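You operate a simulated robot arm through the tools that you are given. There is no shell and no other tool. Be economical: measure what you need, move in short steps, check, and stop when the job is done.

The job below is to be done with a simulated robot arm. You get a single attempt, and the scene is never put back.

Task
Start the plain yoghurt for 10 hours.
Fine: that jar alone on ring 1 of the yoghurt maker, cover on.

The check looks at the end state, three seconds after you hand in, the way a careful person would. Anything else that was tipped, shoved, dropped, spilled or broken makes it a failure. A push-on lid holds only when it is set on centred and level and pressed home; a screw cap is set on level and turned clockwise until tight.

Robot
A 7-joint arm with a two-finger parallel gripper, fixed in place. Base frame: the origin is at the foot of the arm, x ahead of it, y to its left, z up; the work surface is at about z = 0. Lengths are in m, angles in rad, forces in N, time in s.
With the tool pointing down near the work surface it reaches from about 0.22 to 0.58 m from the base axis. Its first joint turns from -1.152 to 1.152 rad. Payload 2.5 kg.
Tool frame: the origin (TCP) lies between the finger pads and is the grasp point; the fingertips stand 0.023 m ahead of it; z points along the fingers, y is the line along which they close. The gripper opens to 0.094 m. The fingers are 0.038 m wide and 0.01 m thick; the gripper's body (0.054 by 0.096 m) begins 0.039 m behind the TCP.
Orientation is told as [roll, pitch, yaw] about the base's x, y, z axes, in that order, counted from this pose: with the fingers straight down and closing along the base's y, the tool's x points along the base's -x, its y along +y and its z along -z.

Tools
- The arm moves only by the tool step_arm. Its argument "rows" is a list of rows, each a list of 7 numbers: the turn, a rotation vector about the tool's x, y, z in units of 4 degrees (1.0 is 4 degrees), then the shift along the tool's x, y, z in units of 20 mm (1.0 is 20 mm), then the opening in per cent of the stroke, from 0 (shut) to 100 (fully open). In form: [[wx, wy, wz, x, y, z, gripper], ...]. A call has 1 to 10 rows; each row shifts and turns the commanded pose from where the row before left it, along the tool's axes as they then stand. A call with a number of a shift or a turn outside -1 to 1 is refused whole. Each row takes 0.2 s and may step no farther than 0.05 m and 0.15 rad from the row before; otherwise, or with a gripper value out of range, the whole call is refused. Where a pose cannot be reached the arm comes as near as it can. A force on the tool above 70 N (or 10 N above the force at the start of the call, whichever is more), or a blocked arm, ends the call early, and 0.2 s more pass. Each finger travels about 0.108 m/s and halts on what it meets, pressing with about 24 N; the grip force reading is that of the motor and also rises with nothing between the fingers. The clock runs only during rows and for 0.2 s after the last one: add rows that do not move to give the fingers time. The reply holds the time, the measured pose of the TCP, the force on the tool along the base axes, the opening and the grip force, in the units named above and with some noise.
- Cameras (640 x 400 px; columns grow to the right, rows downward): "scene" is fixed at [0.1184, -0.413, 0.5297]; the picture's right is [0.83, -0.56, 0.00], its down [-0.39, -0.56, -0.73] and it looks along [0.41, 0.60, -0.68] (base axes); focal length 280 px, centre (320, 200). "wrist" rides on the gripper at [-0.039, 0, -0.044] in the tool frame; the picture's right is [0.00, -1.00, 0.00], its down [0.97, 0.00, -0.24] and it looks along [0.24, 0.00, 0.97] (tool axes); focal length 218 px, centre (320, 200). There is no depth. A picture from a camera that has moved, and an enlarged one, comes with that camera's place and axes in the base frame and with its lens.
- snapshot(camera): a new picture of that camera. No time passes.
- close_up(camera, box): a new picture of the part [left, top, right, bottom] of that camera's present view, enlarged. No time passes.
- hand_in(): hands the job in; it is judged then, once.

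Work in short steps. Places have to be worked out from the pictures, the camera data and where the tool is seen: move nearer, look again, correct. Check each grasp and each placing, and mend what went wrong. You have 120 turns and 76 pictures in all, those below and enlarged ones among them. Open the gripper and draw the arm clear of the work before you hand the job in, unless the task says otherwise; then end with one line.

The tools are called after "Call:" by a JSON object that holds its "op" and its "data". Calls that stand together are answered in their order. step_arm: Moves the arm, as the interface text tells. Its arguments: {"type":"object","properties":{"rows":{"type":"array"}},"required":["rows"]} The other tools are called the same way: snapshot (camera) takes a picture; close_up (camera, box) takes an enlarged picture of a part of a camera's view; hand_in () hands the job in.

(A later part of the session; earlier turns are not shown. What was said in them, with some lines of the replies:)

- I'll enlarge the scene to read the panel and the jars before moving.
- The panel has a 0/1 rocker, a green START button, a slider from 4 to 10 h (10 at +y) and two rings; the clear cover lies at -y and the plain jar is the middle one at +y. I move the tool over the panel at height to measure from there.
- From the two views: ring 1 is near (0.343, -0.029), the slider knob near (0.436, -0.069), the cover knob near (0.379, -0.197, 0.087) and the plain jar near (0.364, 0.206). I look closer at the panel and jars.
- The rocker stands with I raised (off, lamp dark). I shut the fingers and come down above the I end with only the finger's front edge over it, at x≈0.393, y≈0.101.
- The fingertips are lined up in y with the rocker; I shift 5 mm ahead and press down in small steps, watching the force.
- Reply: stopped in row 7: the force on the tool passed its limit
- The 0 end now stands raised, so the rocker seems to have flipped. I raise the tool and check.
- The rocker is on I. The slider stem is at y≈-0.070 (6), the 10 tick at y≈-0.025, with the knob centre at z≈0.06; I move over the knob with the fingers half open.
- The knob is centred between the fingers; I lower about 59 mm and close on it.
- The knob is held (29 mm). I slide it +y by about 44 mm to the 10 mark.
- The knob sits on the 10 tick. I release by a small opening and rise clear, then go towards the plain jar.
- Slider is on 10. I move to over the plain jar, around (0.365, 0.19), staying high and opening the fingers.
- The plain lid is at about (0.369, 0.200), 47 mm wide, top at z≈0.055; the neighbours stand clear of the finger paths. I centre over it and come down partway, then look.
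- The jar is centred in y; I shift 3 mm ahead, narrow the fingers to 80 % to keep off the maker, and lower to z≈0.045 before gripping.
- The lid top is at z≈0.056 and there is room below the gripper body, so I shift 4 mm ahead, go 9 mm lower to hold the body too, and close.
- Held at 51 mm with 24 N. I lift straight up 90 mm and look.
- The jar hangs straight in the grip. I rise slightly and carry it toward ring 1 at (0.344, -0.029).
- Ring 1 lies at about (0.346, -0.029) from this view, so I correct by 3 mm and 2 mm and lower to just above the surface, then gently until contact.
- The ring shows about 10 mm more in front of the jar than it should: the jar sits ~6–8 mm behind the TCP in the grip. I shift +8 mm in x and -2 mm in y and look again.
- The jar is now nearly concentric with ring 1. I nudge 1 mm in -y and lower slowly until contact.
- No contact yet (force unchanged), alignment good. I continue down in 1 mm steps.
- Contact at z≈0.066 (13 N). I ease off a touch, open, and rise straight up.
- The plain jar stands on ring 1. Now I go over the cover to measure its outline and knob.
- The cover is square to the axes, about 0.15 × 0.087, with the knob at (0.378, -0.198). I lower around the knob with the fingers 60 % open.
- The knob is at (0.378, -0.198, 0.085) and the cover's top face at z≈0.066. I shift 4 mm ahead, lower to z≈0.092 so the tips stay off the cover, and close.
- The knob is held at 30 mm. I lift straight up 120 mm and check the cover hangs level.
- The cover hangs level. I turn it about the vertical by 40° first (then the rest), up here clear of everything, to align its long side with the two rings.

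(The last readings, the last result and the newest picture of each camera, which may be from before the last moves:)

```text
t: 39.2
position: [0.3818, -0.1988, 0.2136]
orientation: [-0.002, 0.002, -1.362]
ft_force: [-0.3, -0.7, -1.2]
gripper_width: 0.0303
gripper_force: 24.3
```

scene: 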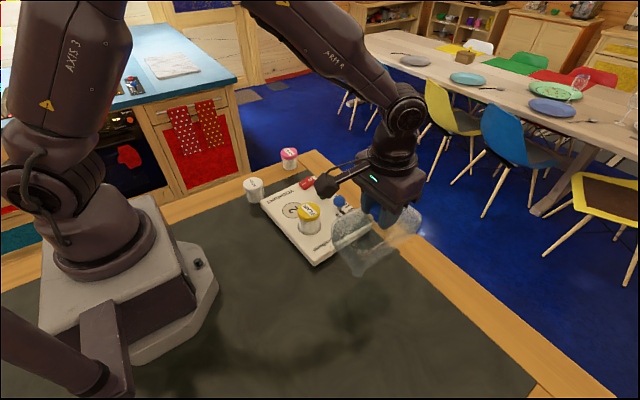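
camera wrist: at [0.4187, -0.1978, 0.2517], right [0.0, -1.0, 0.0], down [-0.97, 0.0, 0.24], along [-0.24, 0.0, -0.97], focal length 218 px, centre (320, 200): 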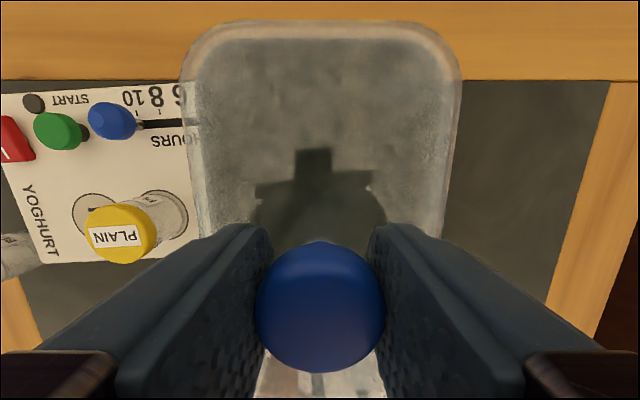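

The wrist turns freely; I finish the last 12° and then carry the cover toward (0.3465, 0.0045) at this height.

Call:
{"op": "step_arm", "data": {"rows": [[0, 0, 1, 0, 0, 0, 15], [0, 0, 1, 0, 0, 0, 15], [0, 0, 0.99, 0, 0, 0, 15], [0, 0, 0, 1, -0.25, 0, 15], [0, 0, 0, 1, -0.25, 0, 15], [0, 0, 0, 1, -0.25, 0, 15], [0, 0, 0, 1, -0.25, 0, 15], [0, 0, 0, 1, -0.25, 0, 15], [0, 0, 0, 1, -0.25, 0, 15]]}}

Call:
{"op": "step_arm", "data": {"rows": [[0, 0, 0, 1, -0.25, 0, 15], [0, 0, 0, 1, 0, 0, 15], [0, 0, 0, 1, 0, 0, 15], [0, 0, 0, 1, 0, 0, 15], [0, 0, 0, 0.17, 0, 0, 15], [0, 0, 0, 0, 0, 0, 15]]}}

Call:
{"op": "snapshot", "data": {"camera": "wrist"}}

Call:
{"op": "close_up", "data": {"camera": "scene", "box": [230, 100, 430, 280]}}

```text
t: 41.2
position: [0.3524, -0.0793, 0.2164]
orientation: [-0.002, 0.0, -1.57]
ft_force: [0.5, 0.7, -1.0]
gripper_width: 0.0302
gripper_force: 23.8
```

```text
t: 42.6
position: [0.3445, 0.0049, 0.2144]
orientation: [-0.004, 0.0, -1.57]
ft_force: [-0.3, -0.1, -0.3]
gripper_width: 0.03
gripper_force: 23.6
```

```text
34 pictures are left
camera wrist: at [0.3431, -0.0329, 0.2589], right [-1.0, 0.0, 0.0], down [0.0, 0.97, 0.24], along [0.0, 0.24, -0.97], focal length 218 px, centre (320, 200)
```

wrist: 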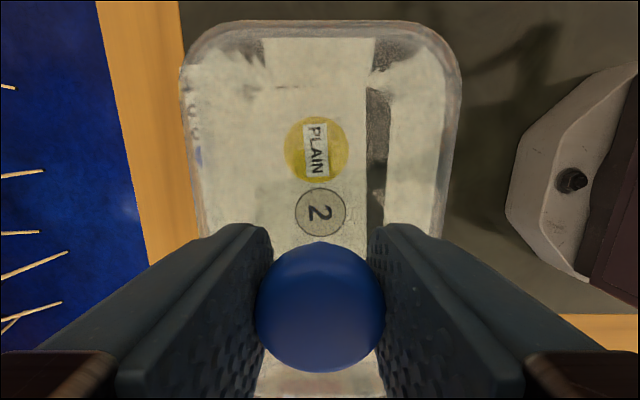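

```text
2.22 times, centred on (330, 190) of scene
camera zoom: at [0.1184, -0.4129, 0.5297], right [0.83, -0.56, 0.0], down [-0.39, -0.56, -0.73], along [0.41, 0.6, -0.68], focal length 622 px, centre (298, 222)
```

zoom: 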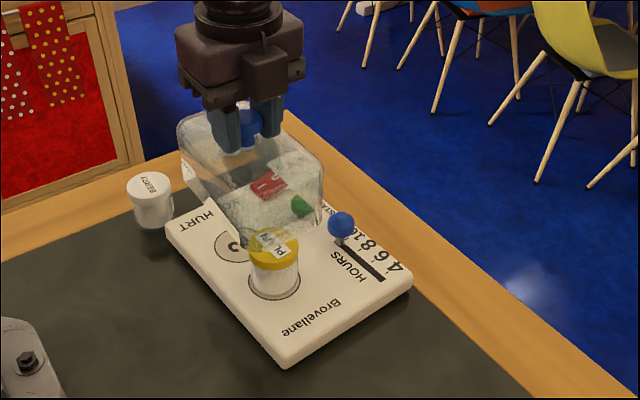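

Through the cover I can see the jar (0.347, -0.030) and ring 2 (0.344, 0.038) inside the outline, centred across. I shift 1 mm and lower 50 mm, then check clearance to the jar.

Call:
{"op": "step_arm", "data": {"rows": [[0, 0, 0, 0, 0.07, 0.5, 15], [0, 0, 0, 0, 0, 0.5, 15], [0, 0, 0, 0, 0, 0.5, 15], [0, 0, 0, 0, 0, 0.5, 15], [0, 0, 0, 0, 0, 0.5, 15]]}}

Call:
{"op": "close_up", "data": {"camera": "wrist", "box": [160, 10, 480, 250]}}

Call:
{"op": "close_up", "data": {"camera": "scene", "box": [250, 140, 380, 260]}}

```text
t: 43.8
position: [0.3469, 0.0053, 0.1658]
orientation: [-0.004, 0.001, -1.57]
ft_force: [0.1, 0.2, -2.1]
gripper_width: 0.03
gripper_force: 23.3
```

```text
1.67 times, centred on (320, 130) of wrist
camera zoom: at [0.3464, -0.0312, 0.2092], right [-1.0, 0.0, 0.0], down [0.0, 0.97, 0.24], along [0.0, 0.24, -0.97], focal length 364 px, centre (320, 317)
```

zoom: 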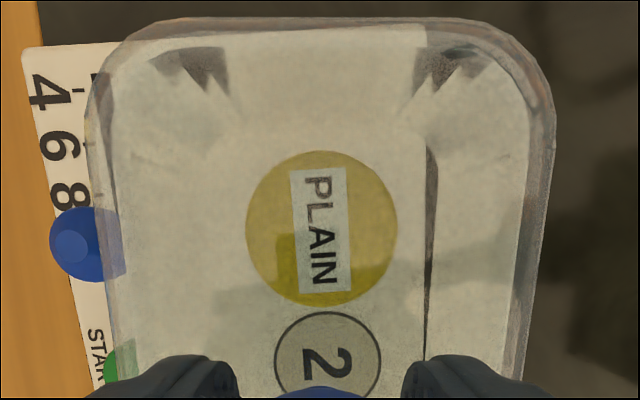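

```text
3.33 times, centred on (315, 200) of scene
camera zoom: at [0.1184, -0.413, 0.5297], right [0.83, -0.56, 0.0], down [-0.39, -0.56, -0.73], along [0.41, 0.6, -0.68], focal length 934 px, centre (337, 200)
```

zoom: 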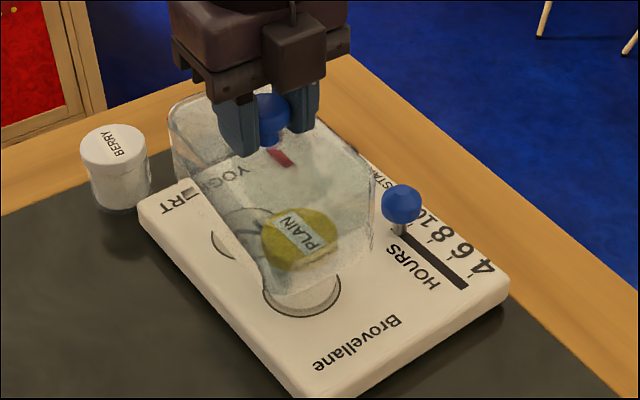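

The jar is well inside the outline and the slider knob is clear of the cover. I lower further to just above the surface.

Call:
{"op": "step_arm", "data": {"rows": [[0, 0, 0, 0, 0, 0.4, 15], [0, 0, 0, 0, 0, 0.4, 15], [0, 0, 0, 0, 0, 0.4, 15], [0, 0, 0, 0, 0, 0.4, 15], [0, 0, 0, 0, 0, 0.2, 15]]}}

Call:
{"op": "close_up", "data": {"camera": "scene", "box": [250, 140, 380, 260]}}

Call:
{"op": "close_up", "data": {"camera": "wrist", "box": [160, 10, 480, 250]}}

```text
t: 45.0
position: [0.3479, 0.0047, 0.1277]
orientation: [-0.003, 0.001, -1.569]
ft_force: [0.8, -0.6, -1.5]
gripper_width: 0.0301
gripper_force: 23.9
```

```text
3.33 times, centred on (315, 200) of scene
camera zoom: at [0.1184, -0.413, 0.5297], right [0.83, -0.56, 0.0], down [-0.39, -0.56, -0.73], along [0.41, 0.6, -0.68], focal length 934 px, centre (337, 200)
```

zoom: 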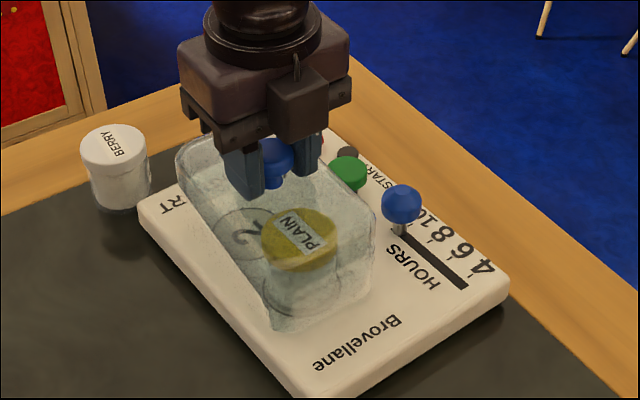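

```text
1.67 times, centred on (320, 130) of wrist
camera zoom: at [0.347, -0.0325, 0.1722], right [-1.0, 0.0, 0.0], down [0.0, 0.97, 0.24], along [0.0, 0.24, -0.97], focal length 364 px, centre (320, 317)
```

zoom: 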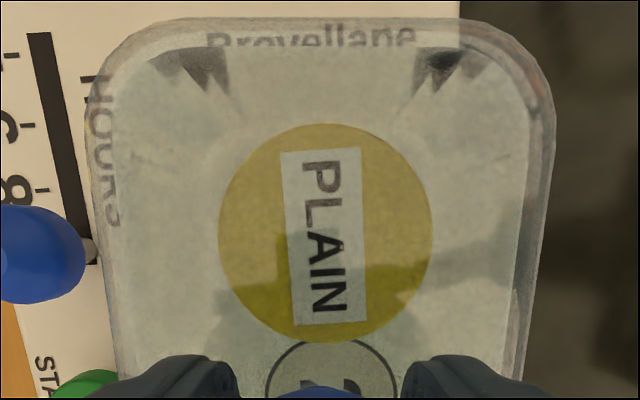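

The cover is around the jar with space all round and nearly down. I lower in small steps until contact.

Call:
{"op": "step_arm", "data": {"rows": [[0, 0, 0, 0, 0, 0.1, 15], [0, 0, 0, 0, 0, 0.1, 15], [0, 0, 0, 0, 0, 0.05, 15]]}}

Call:
{"op": "step_arm", "data": {"rows": [[0, 0, 0, 0, 0, 0.05, 15], [0, 0, 0, 0, 0, 0.05, 15]]}}

```text
t: 45.8
position: [0.3486, 0.0042, 0.1229]
orientation: [-0.004, -0.001, -1.567]
ft_force: [1.0, 0.7, -0.5]
gripper_width: 0.0304
gripper_force: 23.9
```

```text
t: 46.4
position: [0.3475, 0.0048, 0.1224]
orientation: [-0.003, 0.002, -1.568]
ft_force: [-2.0, 0.5, 4.7]
gripper_width: 0.0304
gripper_force: 23.7
```

Contact begins at z≈0.122. I press 1 mm more and inspect how the cover sits.

Call:
{"op": "step_arm", "data": {"rows": [[0, 0, 0, 0, 0, 0.05, 15], [0, 0, 0, 0, 0, 0, 15]]}}

Call:
{"op": "close_up", "data": {"camera": "scene", "box": [270, 160, 370, 250]}}

```text
t: 47.0
position: [0.3483, 0.0034, 0.1199]
orientation: [-0.005, 0.003, -1.569]
ft_force: [-3.0, 5.2, 16.7]
gripper_width: 0.0303
gripper_force: 24.5
```

```text
4.44 times, centred on (320, 205) of scene
camera zoom: at [0.1183, -0.4129, 0.5297], right [0.83, -0.56, 0.0], down [-0.39, -0.56, -0.73], along [0.41, 0.6, -0.68], focal length 1245 px, centre (320, 178)
```

zoom: 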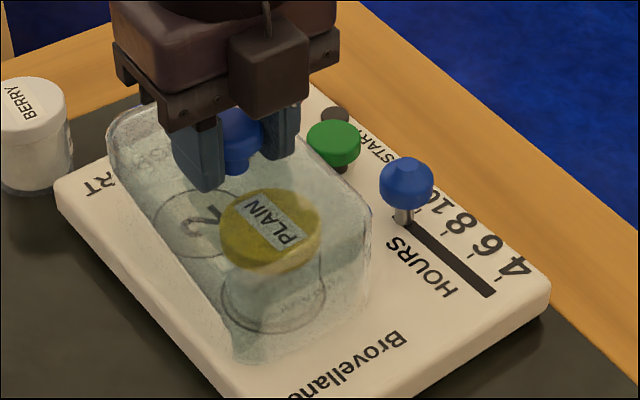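

The cover sits flat on the maker around the jar. I ease off, release the knob and rise.

Call:
{"op": "step_arm", "data": {"rows": [[0, 0, 0, 0, 0, -0.07, 15], [0, 0, 0, 0, 0, 0, 55], [0, 0, 0, 0, 0, 0, 55], [0, 0, 0, 0, 0, -0.5, 55], [0, 0, 0, 0, 0, -1, 55], [0, 0, 0, 0, 0, -1, 55], [0, 0, 0, 0, 0, -1, 55], [0, 0, 0, 0, 0, -1, 55]]}}

Call:
{"op": "snapshot", "data": {"camera": "wrist"}}

Call:
{"op": "close_up", "data": {"camera": "scene", "box": [260, 140, 380, 250]}}

```text
t: 48.8
position: [0.3455, 0.0023, 0.2114]
orientation: [-0.003, 0.0, -1.569]
ft_force: [0.1, -0.2, 0.5]
gripper_width: 0.0517
gripper_force: 0.0
```

```text
27 pictures are left
camera wrist: at [0.3452, -0.0348, 0.2554], right [-1.0, 0.0, 0.0], down [0.0, 0.97, 0.24], along [0.0, 0.24, -0.97], focal length 218 px, centre (320, 200)
```

wrist: 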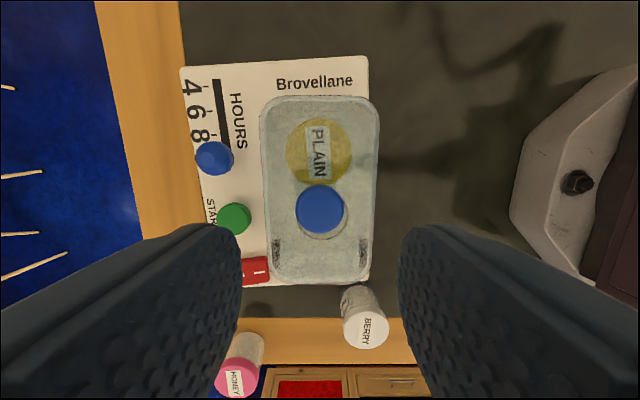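

```text
3.64 times, centred on (320, 195) of scene
camera zoom: at [0.1184, -0.4129, 0.5297], right [0.83, -0.56, 0.0], down [-0.39, -0.56, -0.73], along [0.41, 0.6, -0.68], focal length 1018 px, centre (320, 218)
```

zoom: 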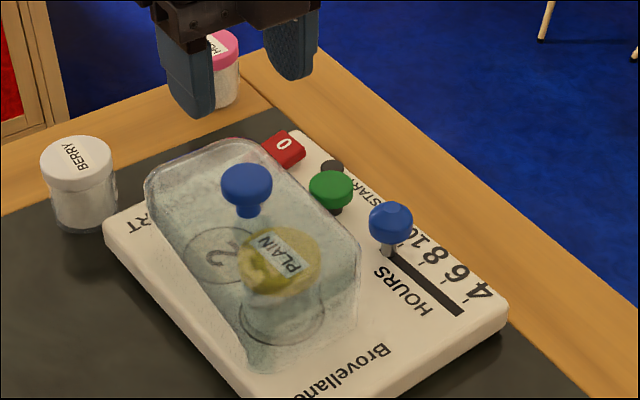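

Cover is on level over the jar, everything else is in place. I turn the wrist back to yaw 0 with shut fingers, so the gripper body will stay clear of the cover while pressing START.

Call:
{"op": "step_arm", "data": {"rows": [[0, 0, -1, 0, 0, 0, 0], [0, 0, -1, 0, 0, 0, 0], [0, 0, -1, 0, 0, 0, 0], [0, 0, -1, 0, 0, 0, 0], [0, 0, -1, 0, 0, 0, 0], [0, 0, -1, 0, 0, 0, 0], [0, 0, -1, 0, 0, 0, 0], [0, 0, -1, 0, 0, 0, 0], [0, 0, -1, 0, 0, 0, 0], [0, 0, -1, 0, 0, 0, 0]]}}

Call:
{"op": "step_arm", "data": {"rows": [[0, 0, -1, 0, 0, 0, 0], [0, 0, -1, 0, 0, 0, 0], [0, 0, -1, 0, 0, 0, 0], [0, 0, -1, 0, 0, 0, 0], [0, 0, -1, 0, 0, 0, 0], [0, 0, -1, 0, 0, 0, 0], [0, 0, -1, 0, 0, 0, 0], [0, 0, -1, 0, 0, 0, 0], [0, 0, -1, 0, 0, 0, 0], [0, 0, -1, 0, 0, 0, 0]]}}

Call:
{"op": "step_arm", "data": {"rows": [[0, 0, -1, 0, 0, 0, 0], [0, 0, -1, 0, 0, 0, 0], [0, 0, -0.48, 0, 0, 0, 0], [0, 0, 0, -1, 0.4, 0, 0], [0, 0, 0, -1, 0.4, 0, 0], [0, 0, 0, -1, 0.4, 0, 0], [0, 0, 0, -1, 0.4, 0, 0], [0, 0, 0, 0, 0, 0, 0]]}}

Call:
{"op": "snapshot", "data": {"camera": "wrist"}}

```text
t: 51.0
position: [0.3457, 0.003, 0.213]
orientation: [-0.003, 0.004, -0.869]
ft_force: [0.0, 0.3, -0.1]
gripper_width: 0.0
gripper_force: 24.2
```

```text
t: 53.2
position: [0.3476, 0.0049, 0.2121]
orientation: [-0.001, 0.005, -0.171]
ft_force: [-0.4, -0.5, 0.1]
gripper_width: 0.0002
gripper_force: 24.1
```

```text
t: 55.0
position: [0.4267, 0.0358, 0.2121]
orientation: [-0.002, 0.004, -0.001]
ft_force: [-0.9, 0.1, 0.2]
gripper_width: 0.0001
gripper_force: 24.4
```

```text
25 pictures are left
camera wrist: at [0.4658, 0.0379, 0.2554], right [0.0, -1.0, 0.0], down [-0.97, 0.0, 0.24], along [-0.24, 0.0, -0.97], focal length 218 px, centre (320, 200)
```

wrist: 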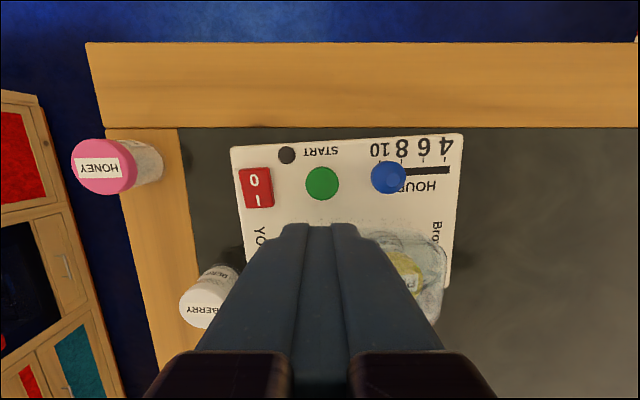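

START lies at about (0.432, 0.036). I shift 5 mm ahead and lower to just above it.

Call:
{"op": "step_arm", "data": {"rows": [[0, 0, 0, -0.25, 0, 1, 0], [0, 0, 0, 0, 0, 1, 0], [0, 0, 0, 0, 0, 1, 0], [0, 0, 0, 0, 0, 1, 0], [0, 0, 0, 0, 0, 1, 0], [0, 0, 0, 0, 0, 1, 0]]}}

Call:
{"op": "close_up", "data": {"camera": "scene", "box": [260, 120, 380, 230]}}

Call:
{"op": "snapshot", "data": {"camera": "wrist"}}

```text
t: 56.4
position: [0.4335, 0.0353, 0.092]
orientation: [0.0, 0.004, 0.001]
ft_force: [0.1, 0.6, 0.3]
gripper_width: 0.0
gripper_force: 23.4
```

```text
3.64 times, centred on (320, 175) of scene
camera zoom: at [0.1184, -0.413, 0.5297], right [0.83, -0.56, 0.0], down [-0.39, -0.56, -0.73], along [0.41, 0.6, -0.68], focal length 1018 px, centre (320, 291)
```

zoom: 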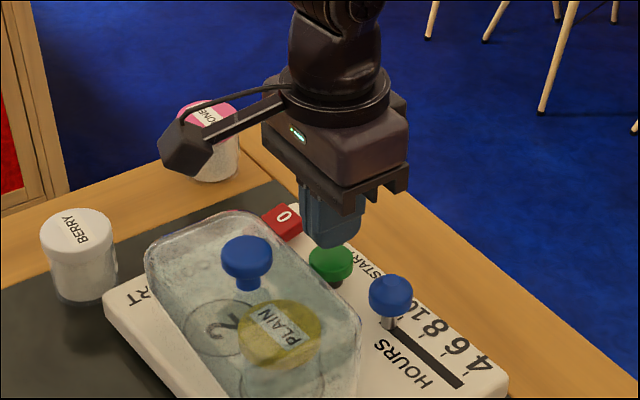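

```text
23 pictures are left
camera wrist: at [0.4706, 0.0375, 0.1347], right [0.0, -1.0, 0.0], down [-0.97, 0.0, 0.24], along [-0.24, 0.0, -0.97], focal length 218 px, centre (320, 200)
```

wrist: 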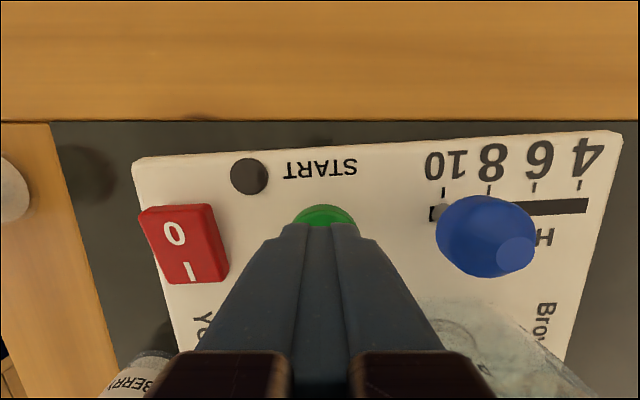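

The fingertips are over the START button. I press down in small steps, letting the force limit stop it.

Call:
{"op": "step_arm", "data": {"rows": [[0, 0, 0, 0, 0, 0.3, 0], [0, 0, 0, 0, 0, 0.2, 0], [0, 0, 0, 0, 0, 0.15, 0], [0, 0, 0, 0, 0, 0.15, 0], [0, 0, 0, 0, 0, 0.1, 0], [0, 0, 0, 0, 0, 0.1, 0], [0, 0, 0, 0, 0, 0.1, 0]]}}

Call:
{"op": "snapshot", "data": {"camera": "wrist"}}

```text
t: 58.0
position: [0.4337, 0.0372, 0.0698]
orientation: [0.001, 0.004, 0.001]
ft_force: [0.5, -0.3, 2.3]
gripper_width: 0.0
gripper_force: 24.3
```

```text
22 pictures are left
camera wrist: at [0.4698, 0.0384, 0.1127], right [0.0, -1.0, 0.0], down [-0.97, 0.0, 0.24], along [-0.24, 0.0, -0.97], focal length 218 px, centre (320, 200)
```

wrist: 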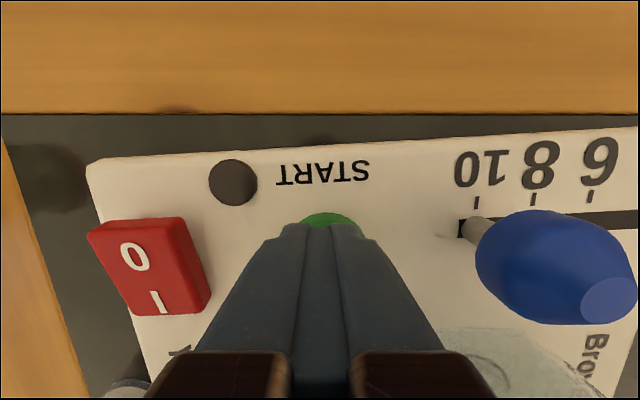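

Contact has just begun (2 N); I continue pressing in 1–2 mm steps.

Call:
{"op": "step_arm", "data": {"rows": [[0, 0, 0, 0, 0, 0.1, 0], [0, 0, 0, 0, 0, 0.1, 0], [0, 0, 0, 0, 0, 0.1, 0]]}}

Call:
{"op": "snapshot", "data": {"camera": "wrist"}}

```text
t: 58.8
position: [0.4327, 0.0369, 0.0638]
orientation: [0.0, 0.004, 0.001]
ft_force: [1.0, 0.3, 5.5]
gripper_width: 0.0001
gripper_force: 24.5
```

```text
21 pictures are left
camera wrist: at [0.4698, 0.0383, 0.1072], right [0.0, -1.0, 0.0], down [-0.97, 0.0, 0.24], along [-0.24, 0.0, -0.97], focal length 218 px, centre (320, 200)
```

wrist: 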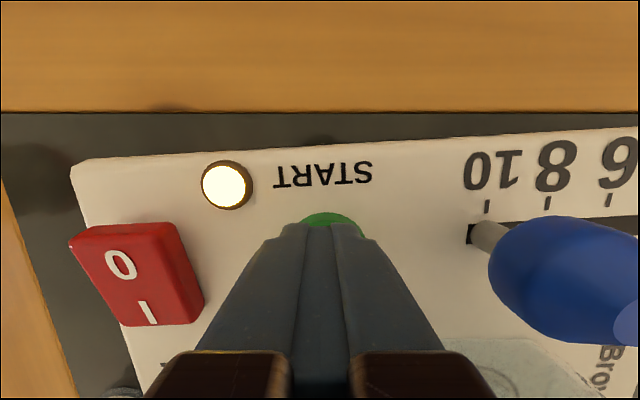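

The lamp has lit. I lift off, rise clear and check that it stays on.

Call:
{"op": "step_arm", "data": {"rows": [[0, 0, 0, 0, 0, -0.5, 0], [0, 0, 0, 0, 0, -1, 0], [0, 0, 0, 0, 0, -1, 0], [0, 0, 0, 0, 0, -1, 0], [0, 0, 0, 0, 0, -1, 0], [0, 0, 0, 0, 0, -1, 0], [0, 0, 0, 0, 0, -1, 50], [0, 0, 0, 0, 0, -1, 100], [0, 0, 0, 0, 0, -1, 100], [0, 0, 0, 0, 0, -1, 100]]}}

Call:
{"op": "snapshot", "data": {"camera": "wrist"}}

Call:
{"op": "close_up", "data": {"camera": "scene", "box": [230, 130, 390, 280]}}

```text
t: 61.0
position: [0.4335, 0.0361, 0.2539]
orientation: [-0.001, 0.002, 0.002]
ft_force: [-0.2, 0.1, 1.5]
gripper_width: 0.094
gripper_force: 0.1
```

```text
20 pictures are left
camera wrist: at [0.4712, 0.0383, 0.2963], right [0.0, -1.0, 0.0], down [-0.97, 0.0, 0.24], along [-0.24, 0.0, -0.97], focal length 218 px, centre (320, 200)
```

wrist: 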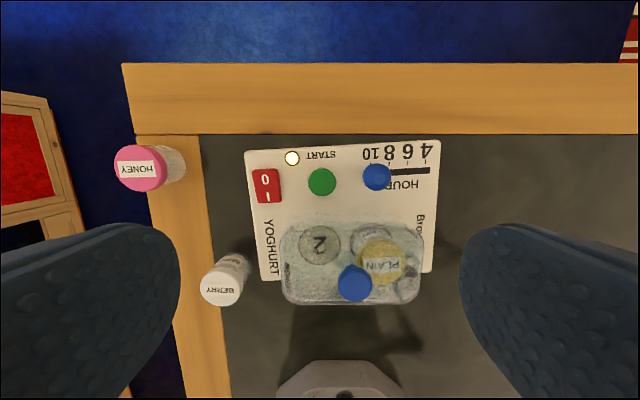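

```text
2.67 times, centred on (310, 205) of scene
camera zoom: at [0.1184, -0.413, 0.5297], right [0.83, -0.56, 0.0], down [-0.39, -0.56, -0.73], along [0.41, 0.6, -0.68], focal length 747 px, centre (347, 187)
```

zoom: 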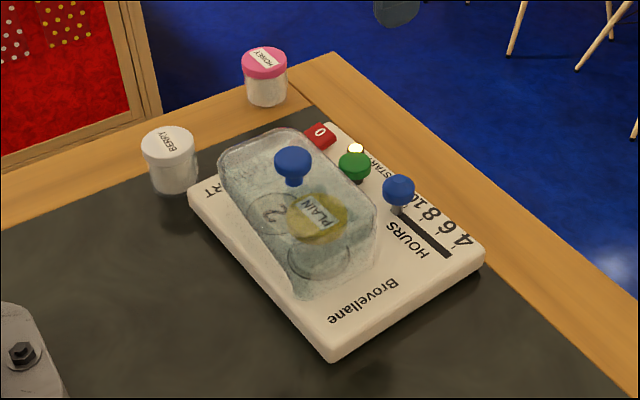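

The lamp stays lit, the slider is on 10, the plain jar is alone on ring 1 under the cover, and the other jars are untouched. The gripper is open and clear, so I hand in.

Call:
{"op": "hand_in", "data": {}}

```text
The job is handed in.
```

The plain yoghurt is started for 10 hours: its jar stands alone on ring 1, the cover is on, and the start lamp is lit.
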